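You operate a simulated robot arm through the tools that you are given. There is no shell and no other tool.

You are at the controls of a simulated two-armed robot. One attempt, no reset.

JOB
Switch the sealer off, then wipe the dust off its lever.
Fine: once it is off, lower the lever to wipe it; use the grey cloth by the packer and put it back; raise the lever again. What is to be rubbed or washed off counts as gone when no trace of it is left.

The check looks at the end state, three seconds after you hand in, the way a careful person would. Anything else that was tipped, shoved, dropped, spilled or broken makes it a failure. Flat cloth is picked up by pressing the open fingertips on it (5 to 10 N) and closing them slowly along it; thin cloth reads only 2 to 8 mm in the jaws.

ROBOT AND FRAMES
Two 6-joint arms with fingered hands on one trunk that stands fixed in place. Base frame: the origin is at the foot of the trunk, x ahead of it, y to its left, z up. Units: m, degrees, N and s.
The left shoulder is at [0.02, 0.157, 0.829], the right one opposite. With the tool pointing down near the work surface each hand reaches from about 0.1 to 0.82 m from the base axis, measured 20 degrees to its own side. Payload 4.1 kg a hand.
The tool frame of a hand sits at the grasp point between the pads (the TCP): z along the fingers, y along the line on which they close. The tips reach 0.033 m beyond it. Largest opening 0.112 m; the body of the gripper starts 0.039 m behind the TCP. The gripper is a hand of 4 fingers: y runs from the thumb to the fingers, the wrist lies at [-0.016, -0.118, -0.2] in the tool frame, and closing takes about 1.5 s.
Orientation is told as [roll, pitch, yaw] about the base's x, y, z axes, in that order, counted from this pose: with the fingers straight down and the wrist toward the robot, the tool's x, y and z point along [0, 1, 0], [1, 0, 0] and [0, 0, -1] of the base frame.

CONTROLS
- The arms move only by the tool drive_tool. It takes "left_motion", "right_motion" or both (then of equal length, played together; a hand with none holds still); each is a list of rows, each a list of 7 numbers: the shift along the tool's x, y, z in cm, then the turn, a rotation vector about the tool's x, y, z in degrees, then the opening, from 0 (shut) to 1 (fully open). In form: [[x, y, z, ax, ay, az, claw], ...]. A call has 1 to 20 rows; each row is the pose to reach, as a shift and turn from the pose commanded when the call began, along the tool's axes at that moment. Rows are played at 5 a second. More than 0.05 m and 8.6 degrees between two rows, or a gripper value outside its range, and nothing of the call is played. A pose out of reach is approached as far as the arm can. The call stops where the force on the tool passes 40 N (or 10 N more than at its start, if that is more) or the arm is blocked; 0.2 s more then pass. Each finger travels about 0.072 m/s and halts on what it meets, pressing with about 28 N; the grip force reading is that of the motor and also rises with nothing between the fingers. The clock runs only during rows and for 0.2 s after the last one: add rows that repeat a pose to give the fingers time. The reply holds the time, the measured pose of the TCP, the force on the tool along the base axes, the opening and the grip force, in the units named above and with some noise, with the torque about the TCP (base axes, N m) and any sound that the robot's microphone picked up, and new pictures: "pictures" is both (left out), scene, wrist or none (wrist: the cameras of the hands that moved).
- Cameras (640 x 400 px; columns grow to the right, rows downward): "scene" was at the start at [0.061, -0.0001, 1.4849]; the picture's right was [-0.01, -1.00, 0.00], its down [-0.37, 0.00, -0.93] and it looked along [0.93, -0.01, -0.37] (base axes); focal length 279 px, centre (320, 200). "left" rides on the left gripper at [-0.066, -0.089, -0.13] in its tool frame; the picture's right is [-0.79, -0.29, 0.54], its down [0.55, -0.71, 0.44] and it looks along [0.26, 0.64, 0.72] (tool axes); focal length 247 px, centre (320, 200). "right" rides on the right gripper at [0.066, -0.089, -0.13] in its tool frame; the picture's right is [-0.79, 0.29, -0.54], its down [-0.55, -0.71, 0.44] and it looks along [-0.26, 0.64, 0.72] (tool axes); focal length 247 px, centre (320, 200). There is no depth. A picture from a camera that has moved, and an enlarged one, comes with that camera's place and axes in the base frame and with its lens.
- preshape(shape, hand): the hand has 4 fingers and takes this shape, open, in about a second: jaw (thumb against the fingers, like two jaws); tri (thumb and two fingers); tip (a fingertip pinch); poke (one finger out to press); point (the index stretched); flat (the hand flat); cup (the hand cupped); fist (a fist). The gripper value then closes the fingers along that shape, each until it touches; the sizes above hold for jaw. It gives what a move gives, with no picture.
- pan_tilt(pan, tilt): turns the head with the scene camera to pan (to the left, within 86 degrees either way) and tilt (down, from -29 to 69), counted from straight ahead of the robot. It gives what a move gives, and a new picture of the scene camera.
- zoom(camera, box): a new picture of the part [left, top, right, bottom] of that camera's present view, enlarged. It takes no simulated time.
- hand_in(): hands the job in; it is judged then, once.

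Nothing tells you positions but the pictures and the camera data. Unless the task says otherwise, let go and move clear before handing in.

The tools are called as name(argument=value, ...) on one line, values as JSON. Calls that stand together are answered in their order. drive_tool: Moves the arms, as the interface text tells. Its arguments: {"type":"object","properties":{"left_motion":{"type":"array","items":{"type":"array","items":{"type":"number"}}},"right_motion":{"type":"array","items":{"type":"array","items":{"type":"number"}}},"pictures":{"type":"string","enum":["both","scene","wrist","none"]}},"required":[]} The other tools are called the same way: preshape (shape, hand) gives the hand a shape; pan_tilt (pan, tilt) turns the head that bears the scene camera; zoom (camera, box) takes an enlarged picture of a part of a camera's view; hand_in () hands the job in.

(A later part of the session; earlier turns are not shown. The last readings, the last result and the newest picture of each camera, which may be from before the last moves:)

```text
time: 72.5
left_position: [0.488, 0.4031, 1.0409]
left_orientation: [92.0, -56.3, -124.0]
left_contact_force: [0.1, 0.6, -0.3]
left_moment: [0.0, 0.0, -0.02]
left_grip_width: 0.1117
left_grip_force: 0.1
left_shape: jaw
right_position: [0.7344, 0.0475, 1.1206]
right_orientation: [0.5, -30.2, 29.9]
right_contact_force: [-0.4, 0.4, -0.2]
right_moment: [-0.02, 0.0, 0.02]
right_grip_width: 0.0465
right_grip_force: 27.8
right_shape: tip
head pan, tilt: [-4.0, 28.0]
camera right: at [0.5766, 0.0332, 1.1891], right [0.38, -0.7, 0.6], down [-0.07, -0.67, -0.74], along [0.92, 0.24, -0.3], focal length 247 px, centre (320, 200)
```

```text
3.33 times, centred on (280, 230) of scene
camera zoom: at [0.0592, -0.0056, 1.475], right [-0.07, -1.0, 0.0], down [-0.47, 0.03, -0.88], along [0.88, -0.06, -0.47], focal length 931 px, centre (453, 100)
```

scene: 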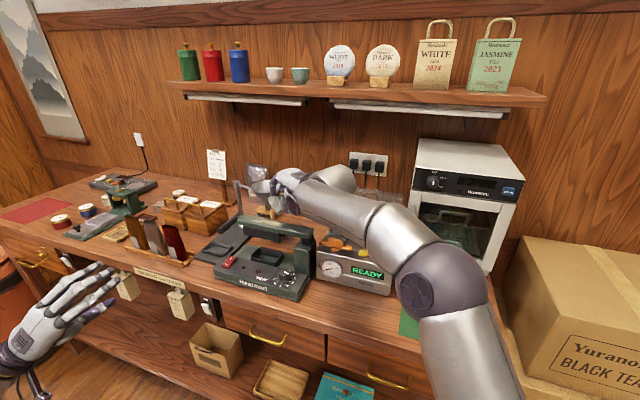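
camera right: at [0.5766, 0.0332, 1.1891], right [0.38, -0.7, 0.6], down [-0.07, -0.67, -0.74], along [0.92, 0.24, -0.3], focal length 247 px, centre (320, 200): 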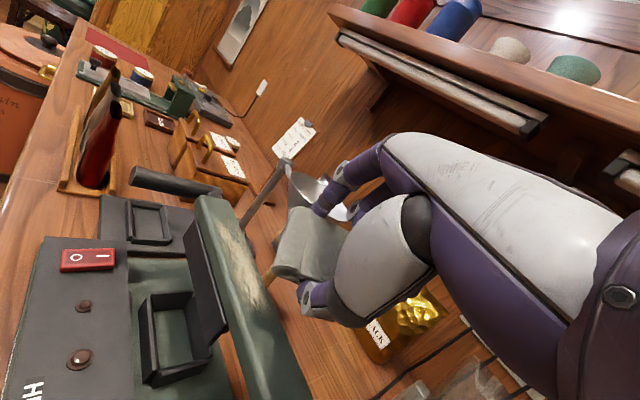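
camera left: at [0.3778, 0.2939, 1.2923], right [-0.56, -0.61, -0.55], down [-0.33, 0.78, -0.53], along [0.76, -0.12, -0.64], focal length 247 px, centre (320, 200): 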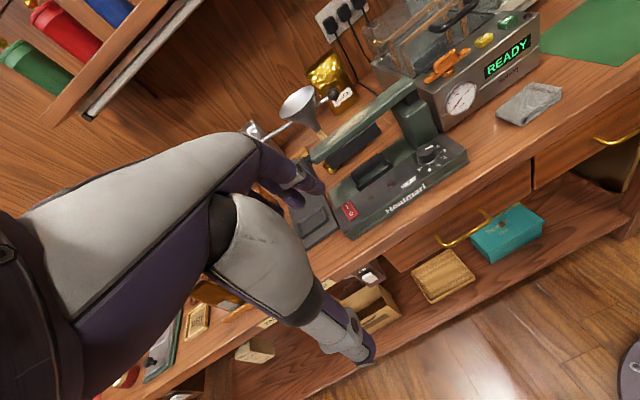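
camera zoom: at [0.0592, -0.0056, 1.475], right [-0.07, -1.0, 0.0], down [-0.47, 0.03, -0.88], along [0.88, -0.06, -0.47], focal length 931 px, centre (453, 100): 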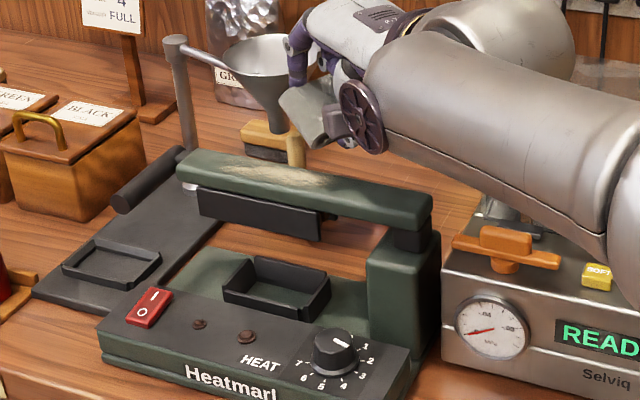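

Comparing the same view before and after: the left part has faded, so rubbing works but needs more strokes and steadier pressure. I re-orient (tilt 55°, yaw 20°) for full reach and set up at the right end of the dust.

drive_tool(right_motion=[[0.1, -1.1, 0.5, -2.5, -2.5, 4.3, 0.3], [0.23, -2.25, 1.07, -4.9, -5.0, 8.6, 0.3], [0.23, -2.25, 1.07, -4.9, -5.0, 8.6, 0.3]], pictures="wrist")

zoom(camera="right", box=[140, 160, 360, 400])

```text
time: 73.3
left_position: [0.4873, 0.404, 1.0407]
left_orientation: [92.0, -56.3, -124.0]
left_contact_force: [0.1, 0.0, -0.3]
left_moment: [0.01, 0.0, 0.01]
left_grip_width: 0.1119
left_grip_force: 0.1
left_shape: jaw
right_position: [0.7312, 0.0228, 1.1007]
right_orientation: [11.7, -31.0, 8.3]
right_contact_force: [-2.9, 3.2, 1.1]
right_moment: [-0.2, -0.09, -0.27]
right_grip_width: 0.0463
right_grip_force: 28.5
right_shape: tip
right hand out of reach, approached as far as the arm can: row 1, 2
head pan, tilt: [-4.0, 28.0]
camera right: at [0.5779, 0.0403, 1.1763], right [0.18, -0.87, 0.46], down [-0.26, -0.5, -0.83], along [0.95, 0.03, -0.32], focal length 247 px, centre (320, 200)
```

right: 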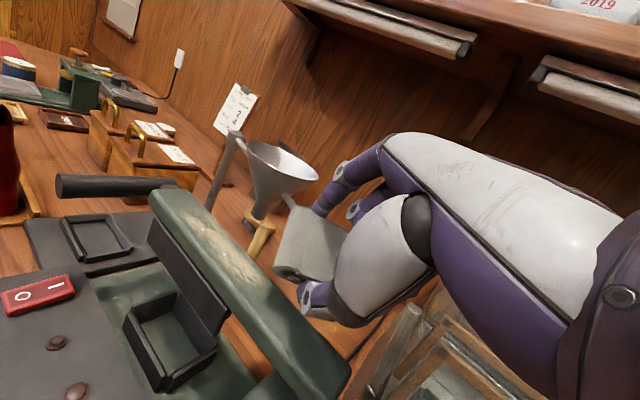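

```text
1.67 times, centred on (250, 280) of right
camera zoom: at [0.5779, 0.0403, 1.1763], right [0.18, -0.87, 0.46], down [-0.26, -0.5, -0.83], along [0.95, 0.03, -0.32], focal length 412 px, centre (437, 67)
```

zoom: 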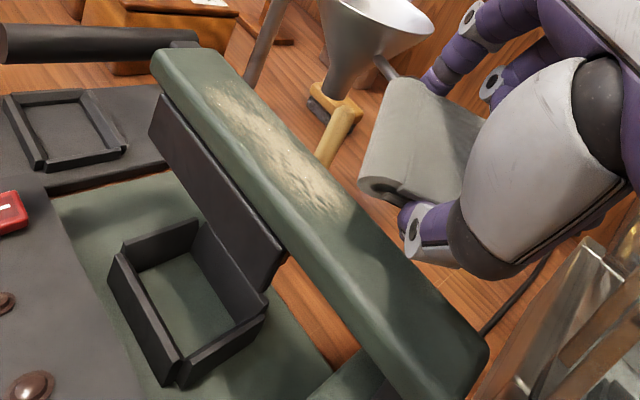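

zoom(camera="scene", box=[180, 140, 480, 330])

zoom(camera="left", box=[360, 60, 600, 260])

```text
2.11 times, centred on (330, 235) of scene
camera zoom: at [0.0593, -0.0058, 1.475], right [-0.07, -1.0, 0.0], down [-0.47, 0.03, -0.88], along [0.88, -0.06, -0.47], focal length 588 px, centre (299, 126)
```

zoom: 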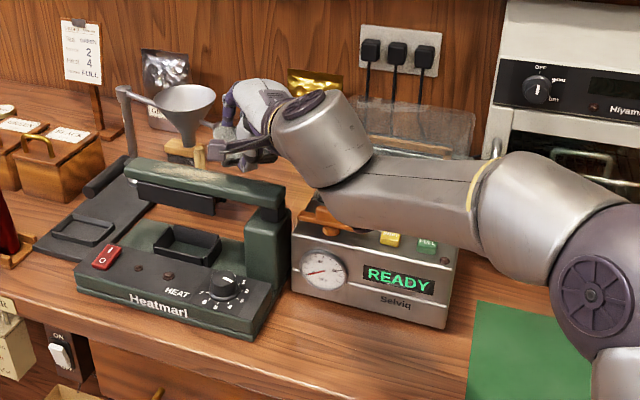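

```text
2.00 times, centred on (480, 160) of left
camera zoom: at [0.3777, 0.4663, 0.9274], right [0.2, -0.72, -0.67], down [0.83, 0.48, -0.28], along [0.52, -0.5, 0.69], focal length 494 px, centre (0, 280)
```

zoom: 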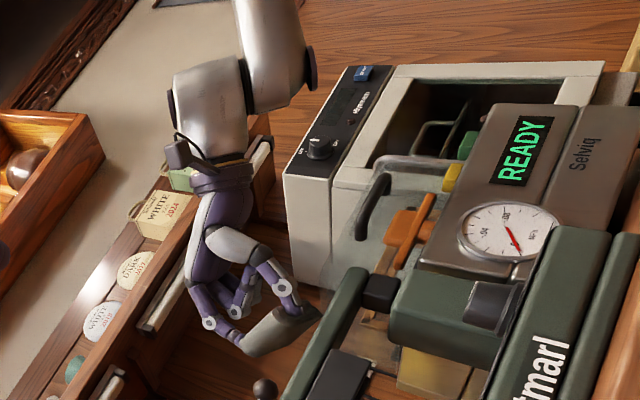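

drive_tool(right_motion=[[0, 0.8, -1.2, 0, 0, 0, 0.3], [0, 1.7, -2.5, 0, 0, 0, 0.3], [0, 1.7, -2.5, 0, 0, 0, 0.3]], pictures="wrist")

```text
time: 74.1
left_position: [0.4888, 0.4023, 1.0407]
left_orientation: [92.0, -56.2, -124.0]
left_contact_force: [0.1, -0.3, 0.7]
left_moment: [0.0, 0.02, -0.01]
left_grip_width: 0.1119
left_grip_force: 0.0
left_shape: jaw
right_position: [0.7196, 0.0407, 1.1309]
right_orientation: [0.9, -35.1, 19.6]
right_contact_force: [0.5, 0.4, 0.5]
right_moment: [0.0, 0.02, 0.0]
right_grip_width: 0.0465
right_grip_force: 28.1
right_shape: tip
head pan, tilt: [-4.0, 28.0]
camera right: at [0.5575, 0.0526, 1.1869], right [0.2, -0.78, 0.59], down [-0.12, -0.62, -0.77], along [0.97, 0.08, -0.22], focal length 247 px, centre (320, 200)
```

right: 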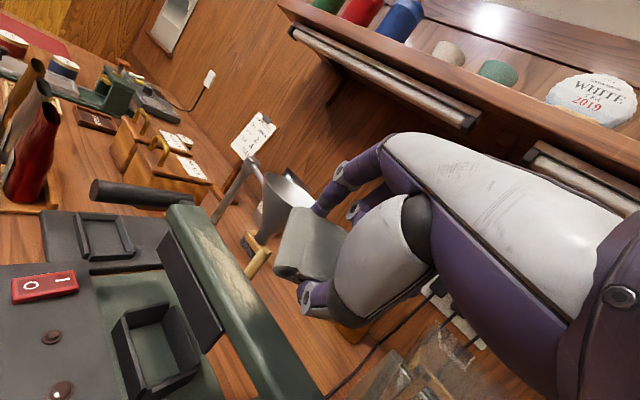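

It was just a transient while the arm re-solved; now it is exactly where I wanted it with zero force. I lower to contact again.

drive_tool(right_motion=[[0, -0.75, 1.07, 0, 0, 0, 0.3], [0, -1.5, 2.13, 0, 0, 0, 0.3], [0, -2.1, 2.95, 0, 0, 0, 0.3], [0, -2.4, 3.4, 0, 0, 0, 0.3], [0, -2.58, 3.69, 0, 0, 0, 0.3], [0, -2.7, 3.85, 0, 0, 0, 0.3]], pictures="wrist")

zoom(camera="left", box=[400, 140, 520, 260])

```text
time: 75.5
left_position: [0.4894, 0.4038, 1.0407]
left_orientation: [92.1, -56.2, -124.0]
left_contact_force: [0.0, 0.4, -0.6]
left_moment: [-0.02, -0.01, 0.0]
left_grip_width: 0.1122
left_grip_force: 0.0
left_shape: jaw
right_position: [0.7173, 0.0411, 1.0838]
right_orientation: [1.0, -35.0, 19.5]
right_contact_force: [-0.6, 0.1, -0.5]
right_moment: [0.03, 0.01, 0.01]
right_grip_width: 0.0461
right_grip_force: 27.9
right_shape: tip
head pan, tilt: [-4.0, 28.0]
camera right: at [0.5563, 0.0536, 1.14], right [0.2, -0.78, 0.59], down [-0.13, -0.62, -0.77], along [0.97, 0.08, -0.23], focal length 247 px, centre (320, 200)
```

right: 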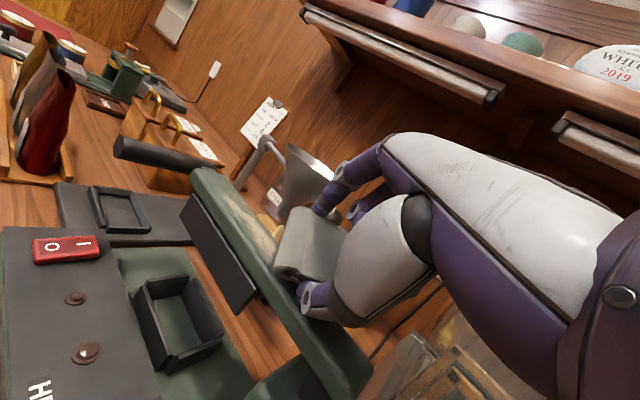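

```text
3.33 times, centred on (460, 200) of left
camera zoom: at [0.3778, 0.4663, 0.9274], right [0.2, -0.72, -0.67], down [0.83, 0.48, -0.28], along [0.52, -0.5, 0.69], focal length 823 px, centre (-147, 200)
```

zoom: 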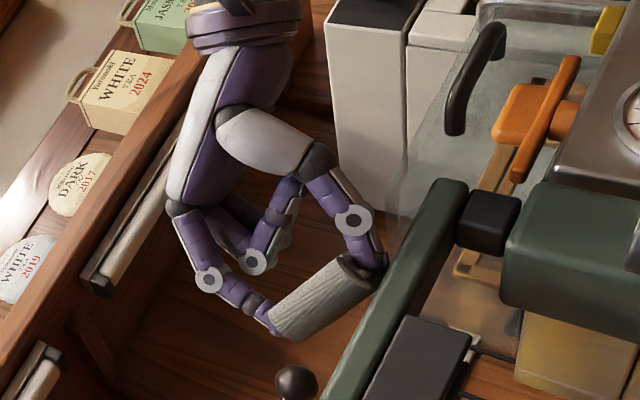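

drive_tool(right_motion=[[0, -0.12, 0.16, 0, 0, 0, 0.3], [0, -0.23, 0.33, 0, 0, 0, 0.3], [0, -0.34, 0.49, 0, 0, 0, 0.3], [0, -0.46, 0.66, 0, 0, 0, 0.3]], pictures="none")

```text
time: 76.5
left_position: [0.4881, 0.403, 1.0406]
left_orientation: [92.0, -56.2, -124.0]
left_contact_force: [0.0, -0.1, 0.8]
left_moment: [0.01, 0.01, 0.01]
left_grip_width: 0.1119
left_grip_force: 0.1
left_shape: jaw
right_position: [0.7175, 0.0427, 1.0798]
right_orientation: [0.9, -35.4, 19.5]
right_contact_force: [-6.7, -1.1, 22.1]
right_moment: [-0.17, 0.28, -0.01]
right_grip_width: 0.0497
right_grip_force: 28.0
right_shape: tip
head pan, tilt: [-4.0, 28.0]
```

Contact at 22 N now, a bit strong. I ease off slightly and do a full stroke along the dust and back.

drive_tool(right_motion=[[0, 0.1, -0.15, 0, 0, 0, 0.3], [1.07, 0.96, 0.45, 0, 0, 0, 0.3], [2.14, 1.82, 1.06, 0, 0, 0, 0.3], [3.21, 2.68, 1.66, 0, 0, 0, 0.3], [4.28, 3.55, 2.26, 0, 0, 0, 0.3], [5.35, 4.41, 2.87, 0, 0, 0, 0.3], [6.42, 5.27, 3.47, 0, 0, 0, 0.3], [7.49, 6.13, 4.07, 0, 0, 0, 0.3], [8.56, 6.99, 4.67, 0, 0, 0, 0.3], [7.49, 6.13, 4.07, 0, 0, 0, 0.3], [6.42, 5.27, 3.47, 0, 0, 0, 0.3], [5.35, 4.41, 2.87, 0, 0, 0, 0.3], [4.28, 3.55, 2.26, 0, 0, 0, 0.3], [3.21, 2.68, 1.66, 0, 0, 0, 0.3], [2.14, 1.82, 1.06, 0, 0, 0, 0.3], [1.07, 0.96, 0.45, 0, 0, 0, 0.3], [0, 0.1, -0.15, 0, 0, 0, 0.3]], pictures="both")

zoom(camera="scene", box=[220, 170, 340, 290])

zoom(camera="right", box=[180, 160, 340, 360])

```text
time: 77.8
left_position: [0.4881, 0.4036, 1.0415]
left_orientation: [92.0, -56.3, -124.1]
left_contact_force: [0.2, -0.6, 0.5]
left_moment: [0.03, 0.02, 0.01]
left_grip_width: 0.1119
left_grip_force: 0.0
left_shape: jaw
right_position: [0.7463, 0.093, 1.086]
right_orientation: [1.2, -35.7, 18.9]
right_contact_force: [-10.1, -12.0, 9.6]
right_moment: [-0.42, 0.9, -0.62]
right_grip_width: 0.0485
right_grip_force: 27.9
right_shape: tip
head pan, tilt: [-4.0, 28.0]
stopped in row 6 (right hand): the force on the tool passed its limit at 43 N (the readings are from after the stop); the commanded pose is now the measured one
camera right: at [0.5847, 0.1053, 1.1405], right [0.19, -0.78, 0.59], down [-0.12, -0.62, -0.78], along [0.97, 0.07, -0.21], focal length 247 px, centre (320, 200)
```

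scene: 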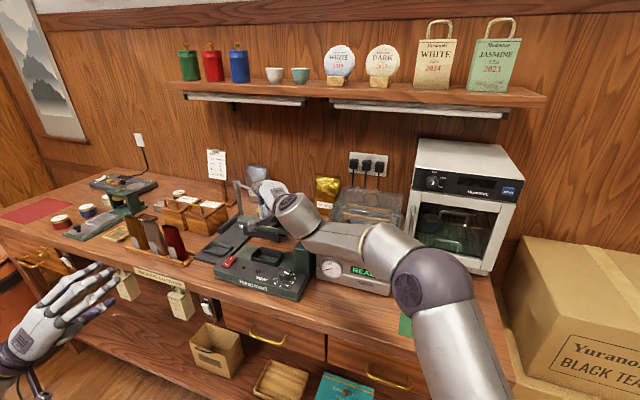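
right: 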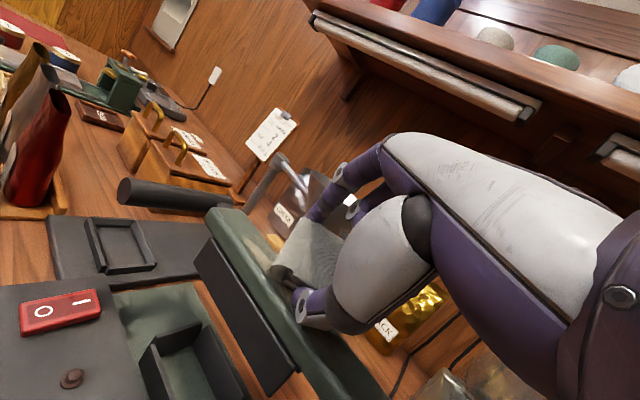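

```text
3.33 times, centred on (280, 230) of scene
camera zoom: at [0.0585, -0.0062, 1.475], right [-0.07, -1.0, 0.0], down [-0.47, 0.03, -0.88], along [0.88, -0.06, -0.47], focal length 931 px, centre (453, 100)
```

zoom: 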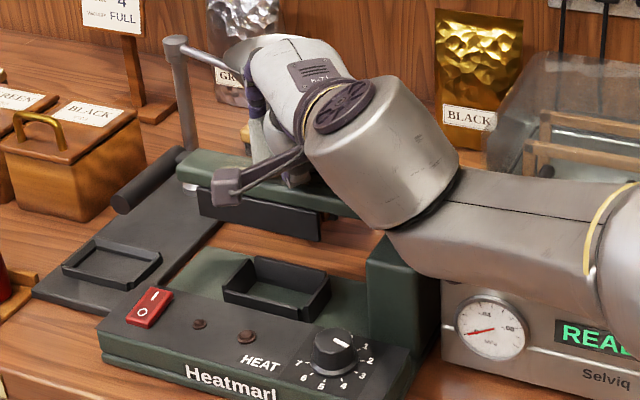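

```text
2.00 times, centred on (260, 260) of right
camera zoom: at [0.5847, 0.1053, 1.1405], right [0.19, -0.78, 0.59], down [-0.12, -0.62, -0.78], along [0.97, 0.07, -0.21], focal length 494 px, centre (440, 80)
```

zoom: 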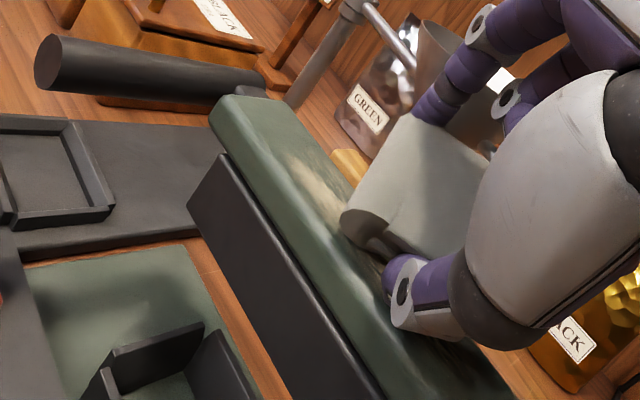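

zoom(camera="left", box=[400, 160, 520, 280])

zoom(camera="right", box=[240, 130, 400, 260])

zoom(camera="scene", box=[230, 165, 300, 225])

```text
3.33 times, centred on (460, 220) of left
camera zoom: at [0.3772, 0.4661, 0.9278], right [0.2, -0.72, -0.67], down [0.83, 0.49, -0.28], along [0.52, -0.5, 0.69], focal length 823 px, centre (-147, 133)
```

zoom: 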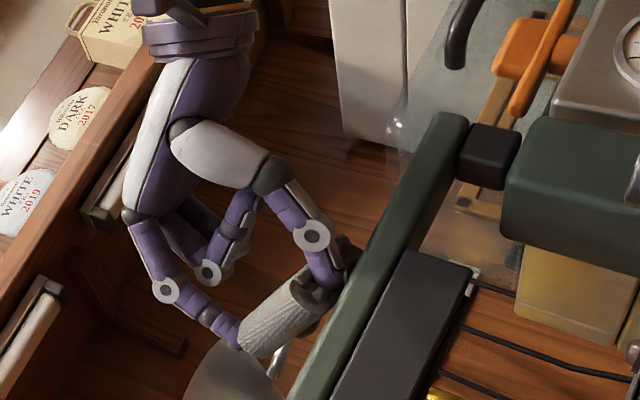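

```text
3.08 times, centred on (320, 195) of right
camera zoom: at [0.5847, 0.1053, 1.1405], right [0.19, -0.78, 0.59], down [-0.12, -0.62, -0.78], along [0.97, 0.07, -0.21], focal length 760 px, centre (320, 215)
```

zoom: 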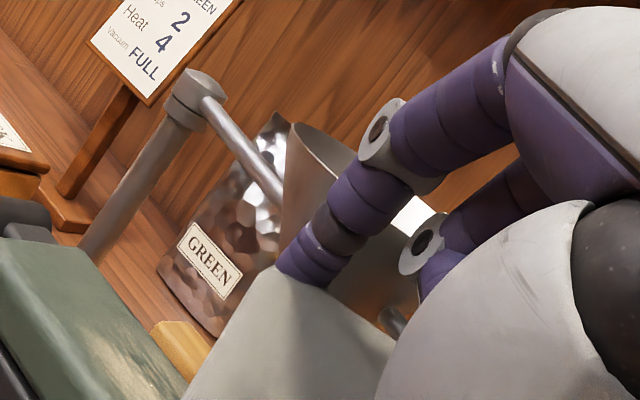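

```text
6.67 times, centred on (265, 195) of scene
camera zoom: at [0.0585, -0.0062, 1.475], right [-0.07, -1.0, 0.0], down [-0.47, 0.03, -0.88], along [0.88, -0.06, -0.47], focal length 1861 px, centre (687, 233)
```

zoom: 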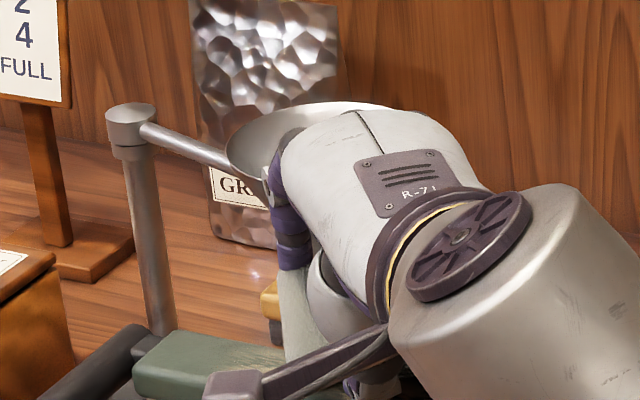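

The hand stuck (43 N) — with this much tilt the thumb is probably rubbing on the lever. I lift off straight up and inspect the pad in the grip.

drive_tool(right_motion=[[0, 0.57, -0.82, 0, 0, 0, 0.3], [0, 1.15, -1.64, 0, 0, 0, 0.3], [-0.3, 1.5, -2.9, 0, 0, 0, 0.3], [-0.3, 1.5, -2.9, 0, 0, 0, 0.3]], pictures="wrist")

zoom(camera="left", box=[420, 150, 510, 240])

zoom(camera="right", box=[180, 160, 360, 360])

zoom(camera="scene", box=[220, 170, 340, 290])

```text
time: 78.8
left_position: [0.4892, 0.4031, 1.0416]
left_orientation: [91.9, -56.3, -123.9]
left_contact_force: [0.2, -0.4, -0.5]
left_moment: [0.0, 0.02, 0.0]
left_grip_width: 0.1121
left_grip_force: 0.2
left_shape: jaw
right_position: [0.7437, 0.0894, 1.1142]
right_orientation: [1.0, -35.5, 19.2]
right_contact_force: [-0.2, 0.0, -0.9]
right_moment: [0.01, 0.02, 0.0]
right_grip_width: 0.0467
right_grip_force: 27.9
right_shape: tip
head pan, tilt: [-4.0, 28.0]
camera right: at [0.5809, 0.1021, 1.1694], right [0.2, -0.78, 0.59], down [-0.12, -0.62, -0.78], along [0.97, 0.08, -0.22], focal length 247 px, centre (320, 200)
```

right: 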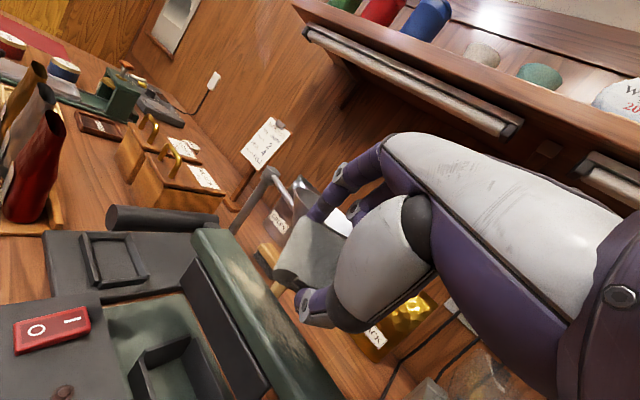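

```text
4.44 times, centred on (465, 195) of left
camera zoom: at [0.3778, 0.4663, 0.9273], right [0.2, -0.72, -0.67], down [0.83, 0.48, -0.28], along [0.52, -0.5, 0.69], focal length 1098 px, centre (-324, 222)
```

zoom: 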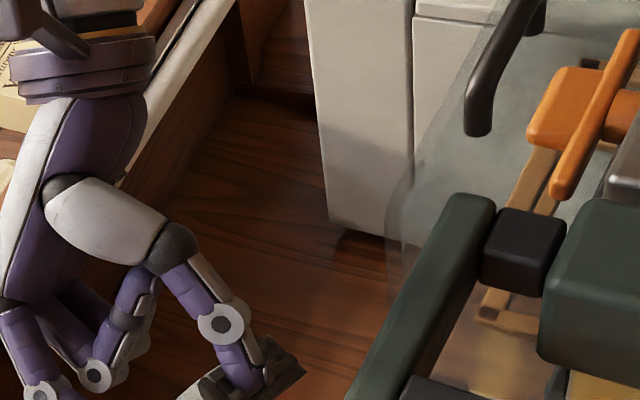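

```text
2.00 times, centred on (270, 260) of right
camera zoom: at [0.5809, 0.1021, 1.1694], right [0.2, -0.78, 0.59], down [-0.12, -0.62, -0.78], along [0.97, 0.08, -0.22], focal length 494 px, centre (420, 80)
```

zoom: 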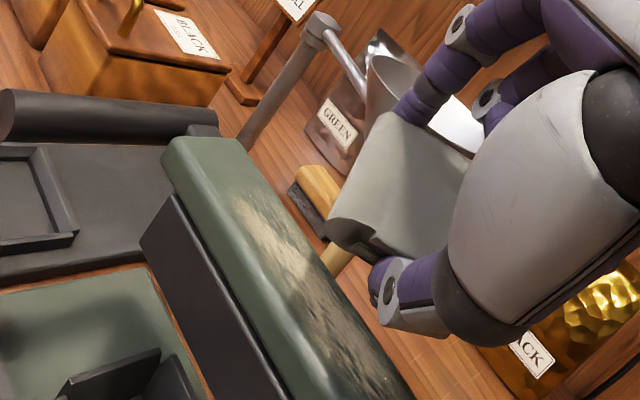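

```text
3.33 times, centred on (280, 230) of scene
camera zoom: at [0.0592, -0.0057, 1.475], right [-0.07, -1.0, 0.0], down [-0.47, 0.03, -0.88], along [0.88, -0.06, -0.47], focal length 931 px, centre (453, 100)
```

zoom: 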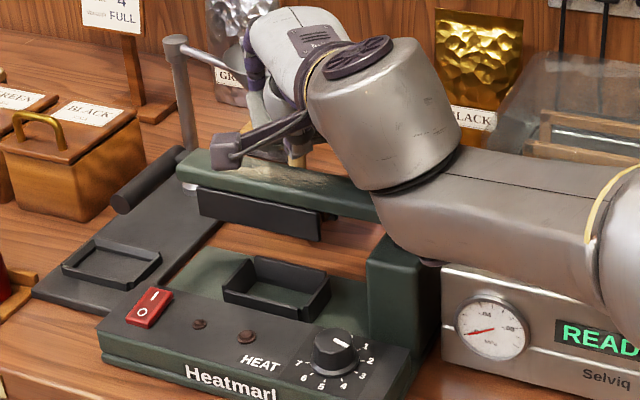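

zoom(camera="left", box=[430, 200, 510, 260])

zoom(camera="right", box=[230, 190, 330, 350])

```text
6.67 times, centred on (470, 230) of left
camera zoom: at [0.3778, 0.4663, 0.9273], right [0.2, -0.72, -0.67], down [0.83, 0.48, -0.28], along [0.52, -0.5, 0.69], focal length 1646 px, centre (-680, 0)
```

zoom: 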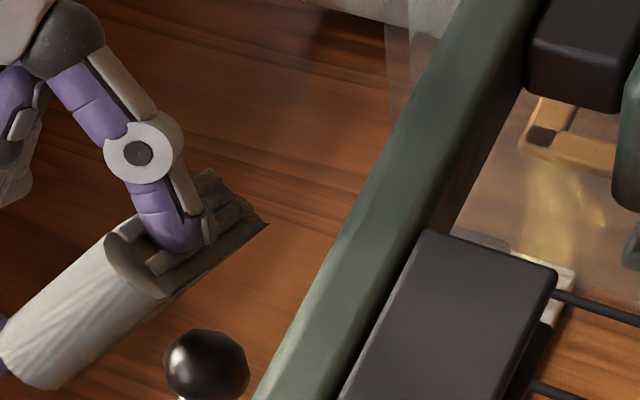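

```text
2.50 times, centred on (280, 270) of right
camera zoom: at [0.5809, 0.1021, 1.1694], right [0.2, -0.78, 0.59], down [-0.12, -0.62, -0.78], along [0.97, 0.08, -0.22], focal length 617 px, centre (420, 25)
```

zoom: 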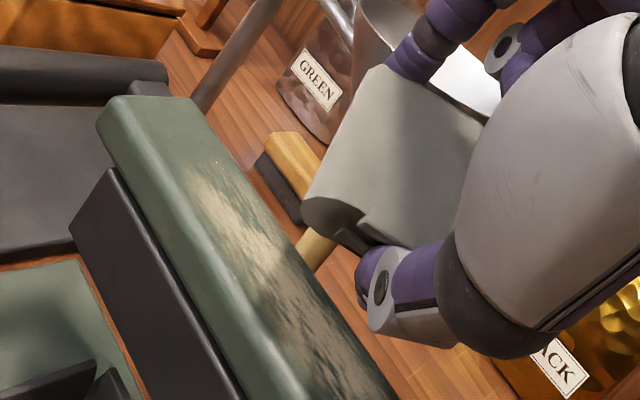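

The dust is clearly fading. I set the tilt back to about 61° (thumb higher) and return to the right end for lighter strokes.

drive_tool(right_motion=[[-1.1, -1.0, -0.2, 2.2, 0, 0, 0.3], [-2.2, -2.1, -0.3, 4.4, 0, 0, 0.3], [-3.33, -3.11, -0.47, 6.5, 0, 0, 0.3], [-3.33, -3.11, -0.47, 6.5, 0, 0, 0.3], [-3.33, -3.11, -0.47, 6.5, 0, 0, 0.3]], pictures="none")

```text
time: 80.0
left_position: [0.4877, 0.403, 1.0404]
left_orientation: [92.0, -56.3, -124.0]
left_contact_force: [0.1, -0.3, 0.3]
left_moment: [-0.01, 0.01, 0.01]
left_grip_width: 0.112
left_grip_force: 0.0
left_shape: jaw
right_position: [0.7284, 0.0494, 1.1004]
right_orientation: [1.1, -29.1, 19.3]
right_contact_force: [-0.2, -0.1, 1.4]
right_moment: [0.04, -0.01, 0.01]
right_grip_width: 0.0468
right_grip_force: 27.8
right_shape: tip
head pan, tilt: [-4.0, 28.0]
```

drive_tool(right_motion=[[0, -0.34, 0.61, 0, 0, 0, 0.3], [0, -0.53, 0.96, 0, 0, 0, 0.3], [0, -0.63, 1.14, 0, 0, 0, 0.3], [0, -0.73, 1.31, 0, 0, 0, 0.3]], pictures="none")

```text
time: 81.0
left_position: [0.4886, 0.4033, 1.0407]
left_orientation: [92.0, -56.3, -124.0]
left_contact_force: [0.2, 0.2, -0.1]
left_moment: [0.02, -0.01, 0.01]
left_grip_width: 0.1119
left_grip_force: 0.1
left_shape: jaw
right_position: [0.7273, 0.0496, 1.085]
right_orientation: [0.9, -29.1, 19.3]
right_contact_force: [-0.2, -0.1, 0.7]
right_moment: [-0.01, 0.02, -0.01]
right_grip_width: 0.0466
right_grip_force: 28.4
right_shape: tip
head pan, tilt: [-4.0, 28.0]
```

drive_tool(right_motion=[[0, -0.07, 0.13, 0, 0, 0, 0.3], [0, -0.12, 0.22, 0, 0, 0, 0.3], [0, -0.17, 0.31, 0, 0, 0, 0.3]], pictures="none")

```text
time: 81.8
left_position: [0.4885, 0.403, 1.0416]
left_orientation: [92.0, -56.3, -124.1]
left_contact_force: [0.3, 0.6, -0.8]
left_moment: [0.0, 0.01, 0.0]
left_grip_width: 0.1122
left_grip_force: 0.1
left_shape: jaw
right_position: [0.73, 0.049, 1.084]
right_orientation: [1.0, -29.2, 19.2]
right_contact_force: [-4.5, 0.5, 12.8]
right_moment: [-0.06, 0.33, -0.06]
right_grip_width: 0.047
right_grip_force: 27.9
right_shape: tip
head pan, tilt: [-4.0, 28.0]
```

drive_tool(right_motion=[[0, 0.03, -0.06, 0, 0, 0, 0.3], [0.87, 0.76, 0.34, 0, 0, 0, 0.3], [1.73, 1.48, 0.75, 0, 0, 0, 0.3], [2.6, 2.21, 1.15, 0, 0, 0, 0.3], [3.47, 2.93, 1.55, 0, 0, 0, 0.3], [4.33, 3.66, 1.95, 0, 0, 0, 0.3], [5.2, 4.39, 2.36, 0, 0, 0, 0.3], [6.06, 5.11, 2.76, 0, 0, 0, 0.3], [6.93, 5.84, 3.16, 0, 0, 0, 0.3]], pictures="wrist")

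zoom(camera="right", box=[180, 160, 360, 400])

```text
time: 83.8
left_position: [0.4877, 0.4032, 1.0401]
left_orientation: [92.1, -56.3, -123.9]
left_contact_force: [-0.3, 0.3, -0.6]
left_moment: [0.02, 0.0, 0.0]
left_grip_width: 0.1123
left_grip_force: 0.0
left_shape: jaw
right_position: [0.7647, 0.1373, 1.0837]
right_orientation: [0.8, -29.0, 19.5]
right_contact_force: [0.0, -1.1, 2.4]
right_moment: [0.01, 0.03, 0.02]
right_grip_width: 0.0472
right_grip_force: 28.2
right_shape: tip
head pan, tilt: [-4.0, 28.0]
camera right: at [0.6102, 0.1523, 1.1554], right [0.26, -0.76, 0.6], down [-0.2, -0.65, -0.73], along [0.94, 0.07, -0.32], focal length 247 px, centre (320, 200)
```

right: 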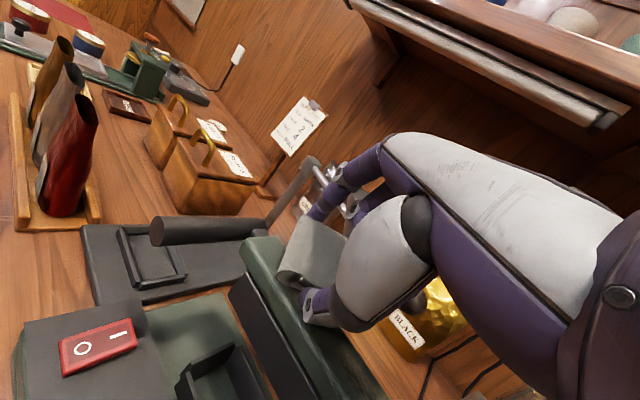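

```text
1.67 times, centred on (270, 280) of right
camera zoom: at [0.6102, 0.1523, 1.1554], right [0.26, -0.76, 0.6], down [-0.2, -0.65, -0.73], along [0.94, 0.07, -0.32], focal length 412 px, centre (403, 67)
```

zoom: 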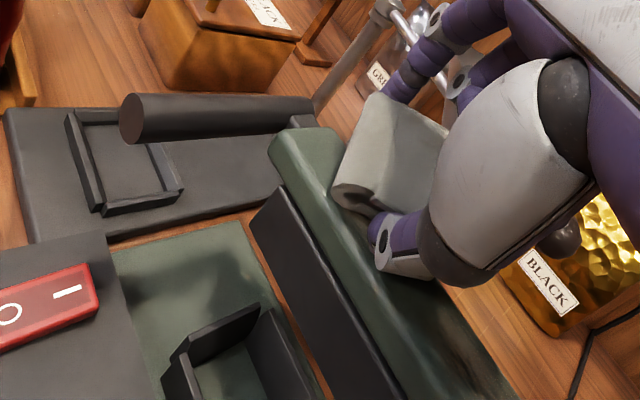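

The full stroke went smoothly, force dropping to 2 N at the left end. I press slightly more, extend 1.5 cm to the left end, and stroke back to the right.

drive_tool(right_motion=[[0, -0.1, 0.18, 0, 0, 0, 0.3], [0.54, 0.35, 0.43, 0, 0, 0, 0.3], [1.08, 0.81, 0.68, 0, 0, 0, 0.3], [0.36, 0.2, 0.35, 0, 0, 0, 0.3], [-0.5, -0.52, -0.05, 0, 0, 0, 0.3], [-1.37, -1.25, -0.45, 0, 0, 0, 0.3], [-2.24, -1.97, -0.85, 0, 0, 0, 0.3], [-3.1, -2.7, -1.26, 0, 0, 0, 0.3], [-3.97, -3.43, -1.66, 0, 0, 0, 0.3], [-4.84, -4.15, -2.06, 0, 0, 0, 0.3], [-5.7, -4.88, -2.46, 0, 0, 0, 0.3], [-6.57, -5.6, -2.87, 0, 0, 0, 0.3], [-7.2, -6.1, -3.15, 0, 0, 0, 0.3]], pictures="wrist")

zoom(camera="right", box=[160, 160, 340, 400])

zoom(camera="scene", box=[220, 170, 340, 290])

```text
time: 86.6
left_position: [0.4898, 0.4036, 1.0401]
left_orientation: [91.9, -56.2, -124.1]
left_contact_force: [0.6, 0.3, 0.1]
left_moment: [0.03, 0.0, -0.02]
left_grip_width: 0.1123
left_grip_force: 0.1
left_shape: jaw
right_position: [0.7836, 0.0665, 1.103]
right_orientation: [0.7, -28.9, 19.2]
right_contact_force: [-0.2, 2.6, -1.8]
right_moment: [0.1, 0.08, 0.21]
right_grip_width: 0.0447
right_grip_force: 28.6
right_shape: tip
right hand out of reach, approached as far as the arm can: row 3, 6, 7, 8, 9, 10, 11, 12, 13
head pan, tilt: [-4.0, 28.0]
camera right: at [0.6286, 0.0815, 1.1745], right [0.26, -0.76, 0.6], down [-0.21, -0.65, -0.73], along [0.94, 0.07, -0.32], focal length 247 px, centre (320, 200)
```

right: 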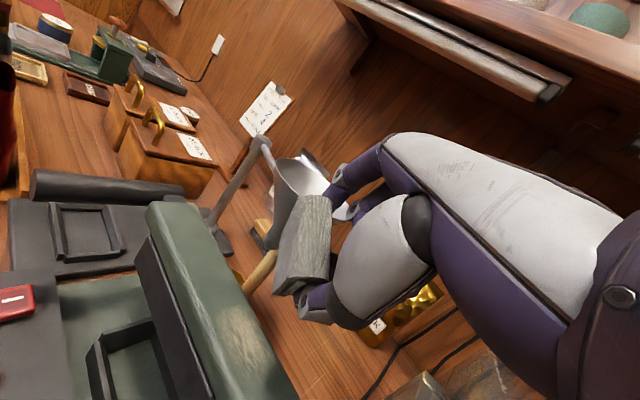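

```text
1.67 times, centred on (250, 280) of right
camera zoom: at [0.6286, 0.0815, 1.1745], right [0.26, -0.76, 0.6], down [-0.21, -0.65, -0.73], along [0.94, 0.07, -0.32], focal length 412 px, centre (437, 67)
```

zoom: 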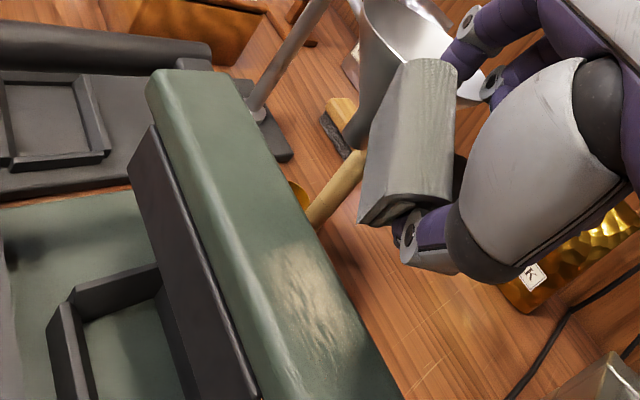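

```text
3.33 times, centred on (280, 230) of scene
camera zoom: at [0.0593, -0.0058, 1.475], right [-0.07, -1.0, 0.0], down [-0.47, 0.03, -0.88], along [0.88, -0.06, -0.47], focal length 931 px, centre (453, 100)
```

zoom: 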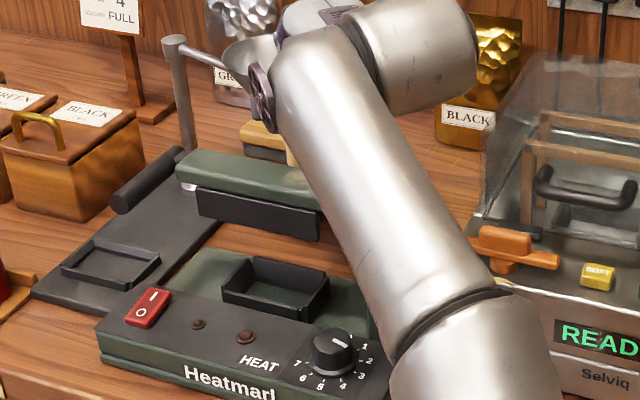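

The left half of the lever is now clean, but the arm lost its posture on the way back and the pad has turned in the fingers. Before moving I check the funnel and surroundings carefully.

zoom(camera="scene", box=[220, 150, 340, 240])

zoom(camera="left", box=[400, 160, 560, 320])

zoom(camera="right", box=[200, 120, 400, 320])

```text
4.44 times, centred on (280, 195) of scene
camera zoom: at [0.0593, -0.0058, 1.475], right [-0.07, -1.0, 0.0], down [-0.47, 0.03, -0.88], along [0.88, -0.06, -0.47], focal length 1241 px, centre (498, 222)
```

zoom: 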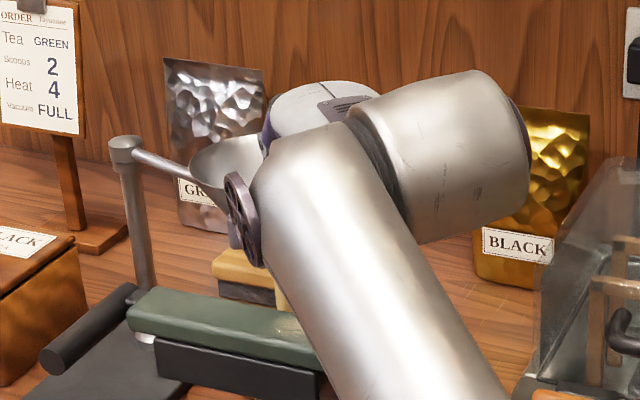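

```text
2.50 times, centred on (480, 240) of left
camera zoom: at [0.3784, 0.4659, 0.9273], right [0.2, -0.72, -0.67], down [0.83, 0.48, -0.28], along [0.52, -0.5, 0.69], focal length 617 px, centre (-80, 100)
```

zoom: 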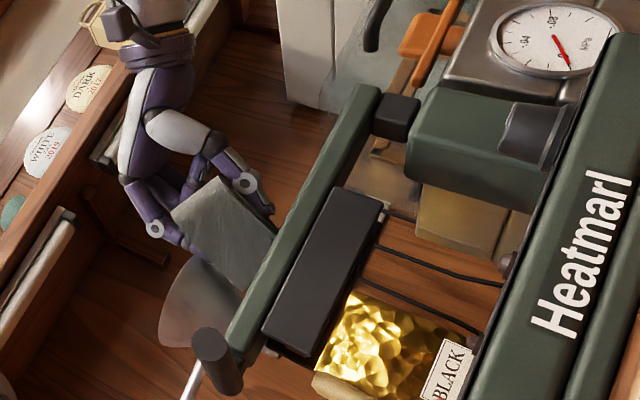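

```text
2.00 times, centred on (300, 220) of right
camera zoom: at [0.6286, 0.0815, 1.1745], right [0.26, -0.76, 0.6], down [-0.21, -0.65, -0.73], along [0.94, 0.07, -0.32], focal length 494 px, centre (360, 160)
```

zoom: 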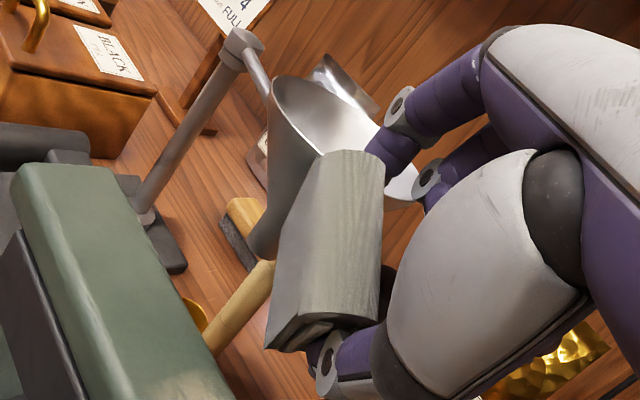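

drive_tool(right_motion=[[0, 0.24, -0.44, 0, 0, 0, 0.3], [0, 0.48, -0.87, 0, 0, 0, 0.3], [0, 0.73, -1.31, 0, 0, 0, 0.3], [0, 0.73, -1.31, 0, 0, 0, 0.3]], pictures="wrist")

zoom(camera="right", box=[180, 120, 400, 340])

zoom(camera="left", box=[400, 160, 520, 280])

```text
time: 87.6
left_position: [0.4885, 0.4039, 1.0414]
left_orientation: [92.0, -56.3, -124.0]
left_contact_force: [0.0, 0.2, 0.6]
left_moment: [0.02, -0.01, -0.03]
left_grip_width: 0.1118
left_grip_force: 0.2
left_shape: jaw
right_position: [0.7825, 0.0708, 1.1169]
right_orientation: [1.1, -29.0, 19.2]
right_contact_force: [-0.2, 1.1, -1.0]
right_moment: [0.14, 0.04, 0.1]
right_grip_width: 0.0451
right_grip_force: 27.9
right_shape: tip
head pan, tilt: [-4.0, 28.0]
camera right: at [0.6276, 0.0849, 1.1895], right [0.26, -0.76, 0.6], down [-0.2, -0.65, -0.73], along [0.94, 0.07, -0.32], focal length 247 px, centre (320, 200)
```

right: 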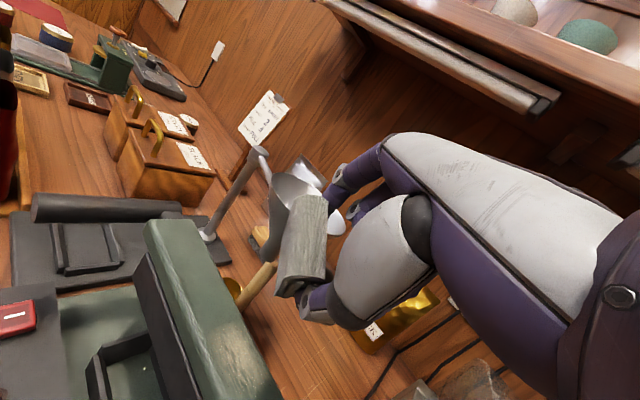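

```text
1.82 times, centred on (290, 230) of right
camera zoom: at [0.6276, 0.0849, 1.1895], right [0.26, -0.76, 0.6], down [-0.2, -0.65, -0.73], along [0.94, 0.07, -0.32], focal length 449 px, centre (374, 146)
```

zoom: 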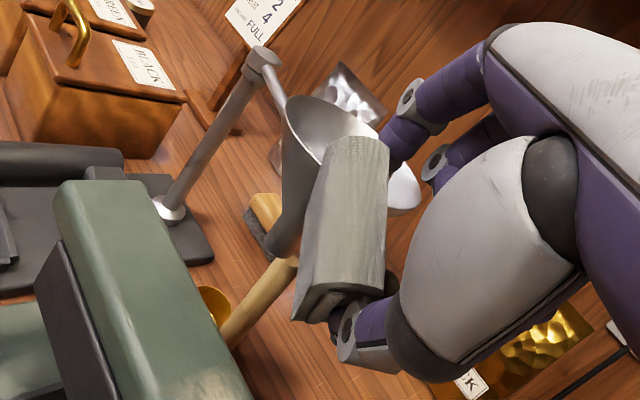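

```text
3.33 times, centred on (460, 220) of left
camera zoom: at [0.3778, 0.4663, 0.9273], right [0.2, -0.72, -0.67], down [0.83, 0.48, -0.28], along [0.52, -0.5, 0.69], focal length 823 px, centre (-147, 133)
```

zoom: 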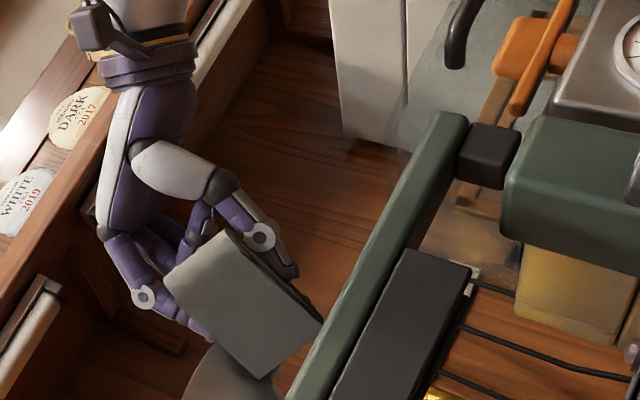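

Force is easing as I go up. I continue up and then back toward me, away from the funnel and lever.

drive_tool(right_motion=[[0, 0.34, -0.61, 0, 0, 0, 0.3], [0, 0.42, -1.37, 0, 0, 0, 0.3], [0, -0.34, -2.48, 0, 0, 0, 0.3], [0, -2.29, -4.13, 0, 0, 0, 0.3], [0, -4.67, -6.01, 0, 0, 0, 0.3], [0, -7.05, -7.91, 0, 0, 0, 0.3], [0, -7.05, -7.91, 0, 0, 0, 0.3]], pictures="both")

zoom(camera="scene", box=[200, 150, 360, 290])

zoom(camera="left", box=[360, 60, 560, 260])

```text
time: 89.2
left_position: [0.4892, 0.4045, 1.0402]
left_orientation: [92.0, -56.3, -124.1]
left_contact_force: [-0.7, 0.4, 0.1]
left_moment: [0.0, 0.0, -0.02]
left_grip_width: 0.1119
left_grip_force: 0.0
left_shape: jaw
right_position: [0.6874, 0.0359, 1.1521]
right_orientation: [1.0, -29.1, 19.3]
right_contact_force: [0.1, 0.3, -1.8]
right_moment: [0.18, 0.08, 0.14]
right_grip_width: 0.0451
right_grip_force: 28.1
right_shape: tip
head pan, tilt: [-4.0, 28.0]
camera right: at [0.5323, 0.0514, 1.2245], right [0.26, -0.76, 0.6], down [-0.2, -0.65, -0.73], along [0.94, 0.07, -0.32], focal length 247 px, centre (320, 200)
```

scene: 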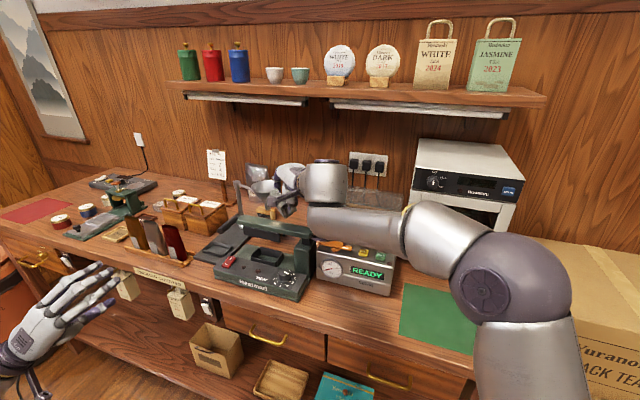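
right: 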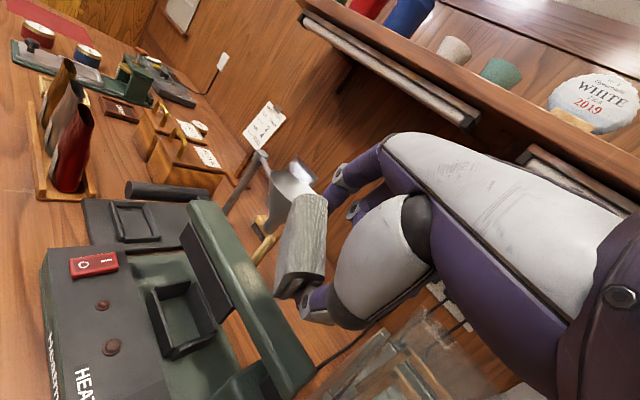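

```text
2.86 times, centred on (280, 220) of scene
camera zoom: at [0.0593, -0.0056, 1.475], right [-0.07, -1.0, 0.0], down [-0.47, 0.03, -0.88], along [0.88, -0.06, -0.47], focal length 798 px, centre (434, 143)
```

zoom: 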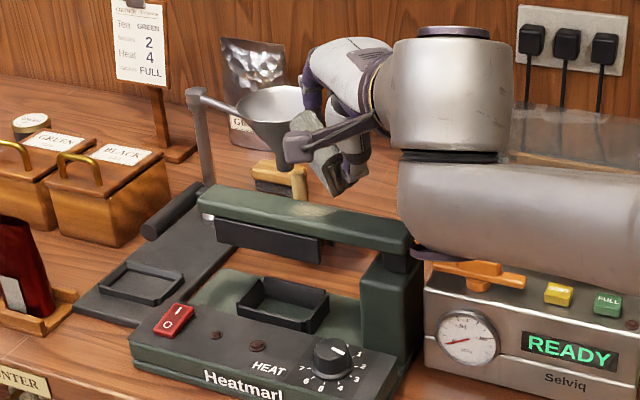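

```text
2.00 times, centred on (460, 160) of left
camera zoom: at [0.3778, 0.4663, 0.9273], right [0.2, -0.72, -0.67], down [0.83, 0.48, -0.28], along [0.52, -0.5, 0.69], focal length 494 px, centre (40, 280)
```

zoom: 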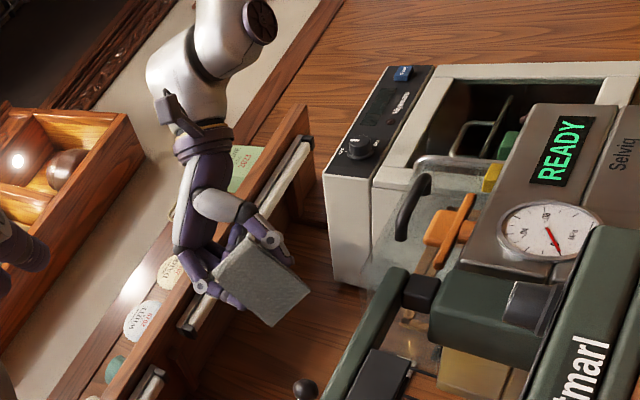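

Nothing is displaced. The pad has pivoted in the two-finger pinch, so I'll take it back to its spot, lay it flat there and re-grip with a three-point ("tri") grip for the remaining right half.

drive_tool(right_motion=[[-0.6, -2.34, -2.19, 3.45, -1.37, 5.29, 0.3], [-2.51, -5.25, -3.81, 6.9, -2.74, 10.6, 0.3], [-4.33, -8.11, -5.4, 10.35, -4.1, 15.9, 0.3], [-6.36, -11.72, -6.26, 13.8, -5.5, 21.15, 0.3], [-7.93, -15.11, -5.86, 17.25, -6.8, 26.4, 0.3], [-10.2, -18.33, -4.2, 20.7, -8.2, 31.7, 0.3], [-12.08, -20.36, -1.9, 24.15, -9.6, 37.0, 0.3], [-12.56, -22.44, 1.52, 27.6, -10.95, 42.3, 0.3], [-12.56, -22.44, 1.52, 27.6, -10.95, 42.3, 0.3]], pictures="both")

zoom(camera="left", box=[440, 40, 560, 160])

zoom(camera="scene", box=[200, 150, 360, 290])

```text
time: 91.2
left_position: [0.4884, 0.4037, 1.0405]
left_orientation: [91.9, -56.3, -124.0]
left_contact_force: [-0.2, -0.4, -0.1]
left_moment: [0.01, -0.05, -0.01]
left_grip_width: 0.1118
left_grip_force: 0.1
left_shape: jaw
right_position: [0.5524, -0.1441, 1.0282]
right_orientation: [0.6, 0.6, -23.7]
right_contact_force: [1.4, 0.8, -1.8]
right_moment: [0.14, -0.08, 0.0]
right_grip_width: 0.0454
right_grip_force: 28.2
right_shape: tip
head pan, tilt: [-4.0, 28.0]
camera right: at [0.496, -0.0483, 1.1605], right [-0.05, -0.85, 0.53], down [-0.87, -0.22, -0.43], along [0.48, -0.48, -0.73], focal length 247 px, centre (320, 200)
```

scene: 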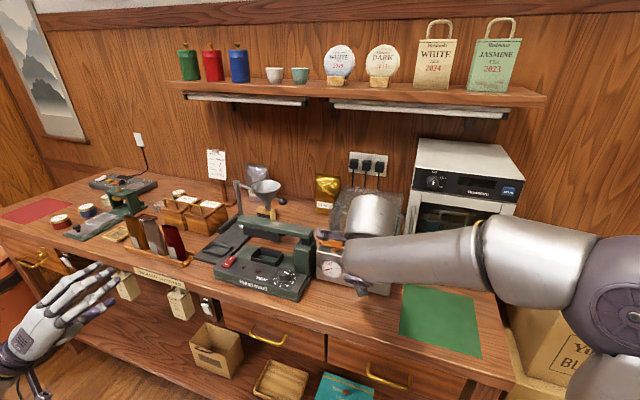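
right: 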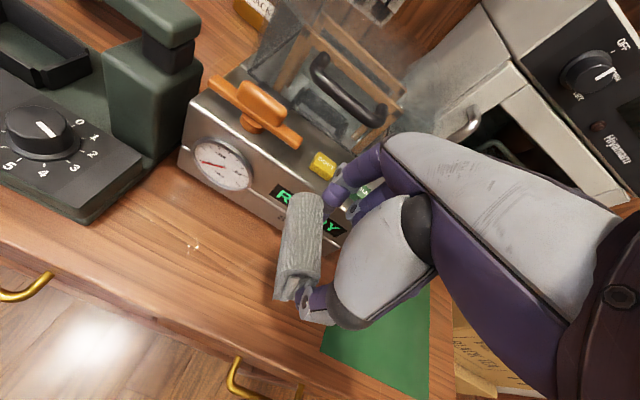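

```text
3.33 times, centred on (500, 100) of left
camera zoom: at [0.3778, 0.4663, 0.9274], right [0.2, -0.72, -0.67], down [0.83, 0.48, -0.28], along [0.52, -0.5, 0.69], focal length 823 px, centre (-280, 533)
```

zoom: 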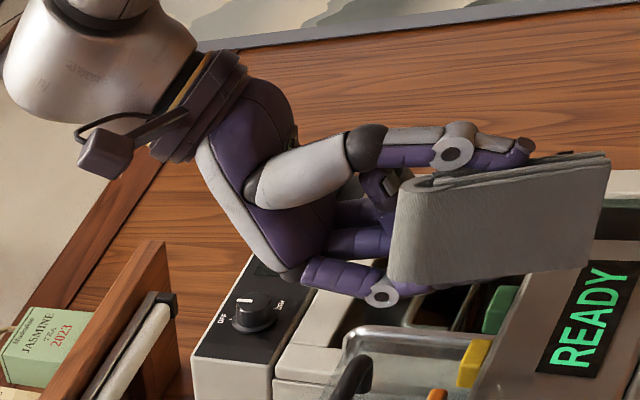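

```text
2.86 times, centred on (280, 220) of scene
camera zoom: at [0.0591, -0.0057, 1.475], right [-0.07, -1.0, 0.0], down [-0.47, 0.03, -0.88], along [0.88, -0.06, -0.47], focal length 798 px, centre (434, 143)
```

zoom: 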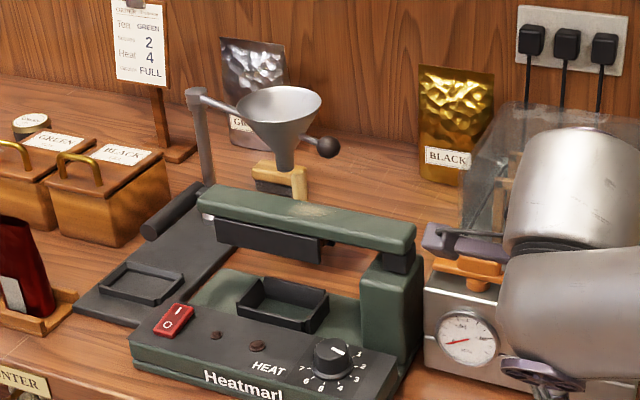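

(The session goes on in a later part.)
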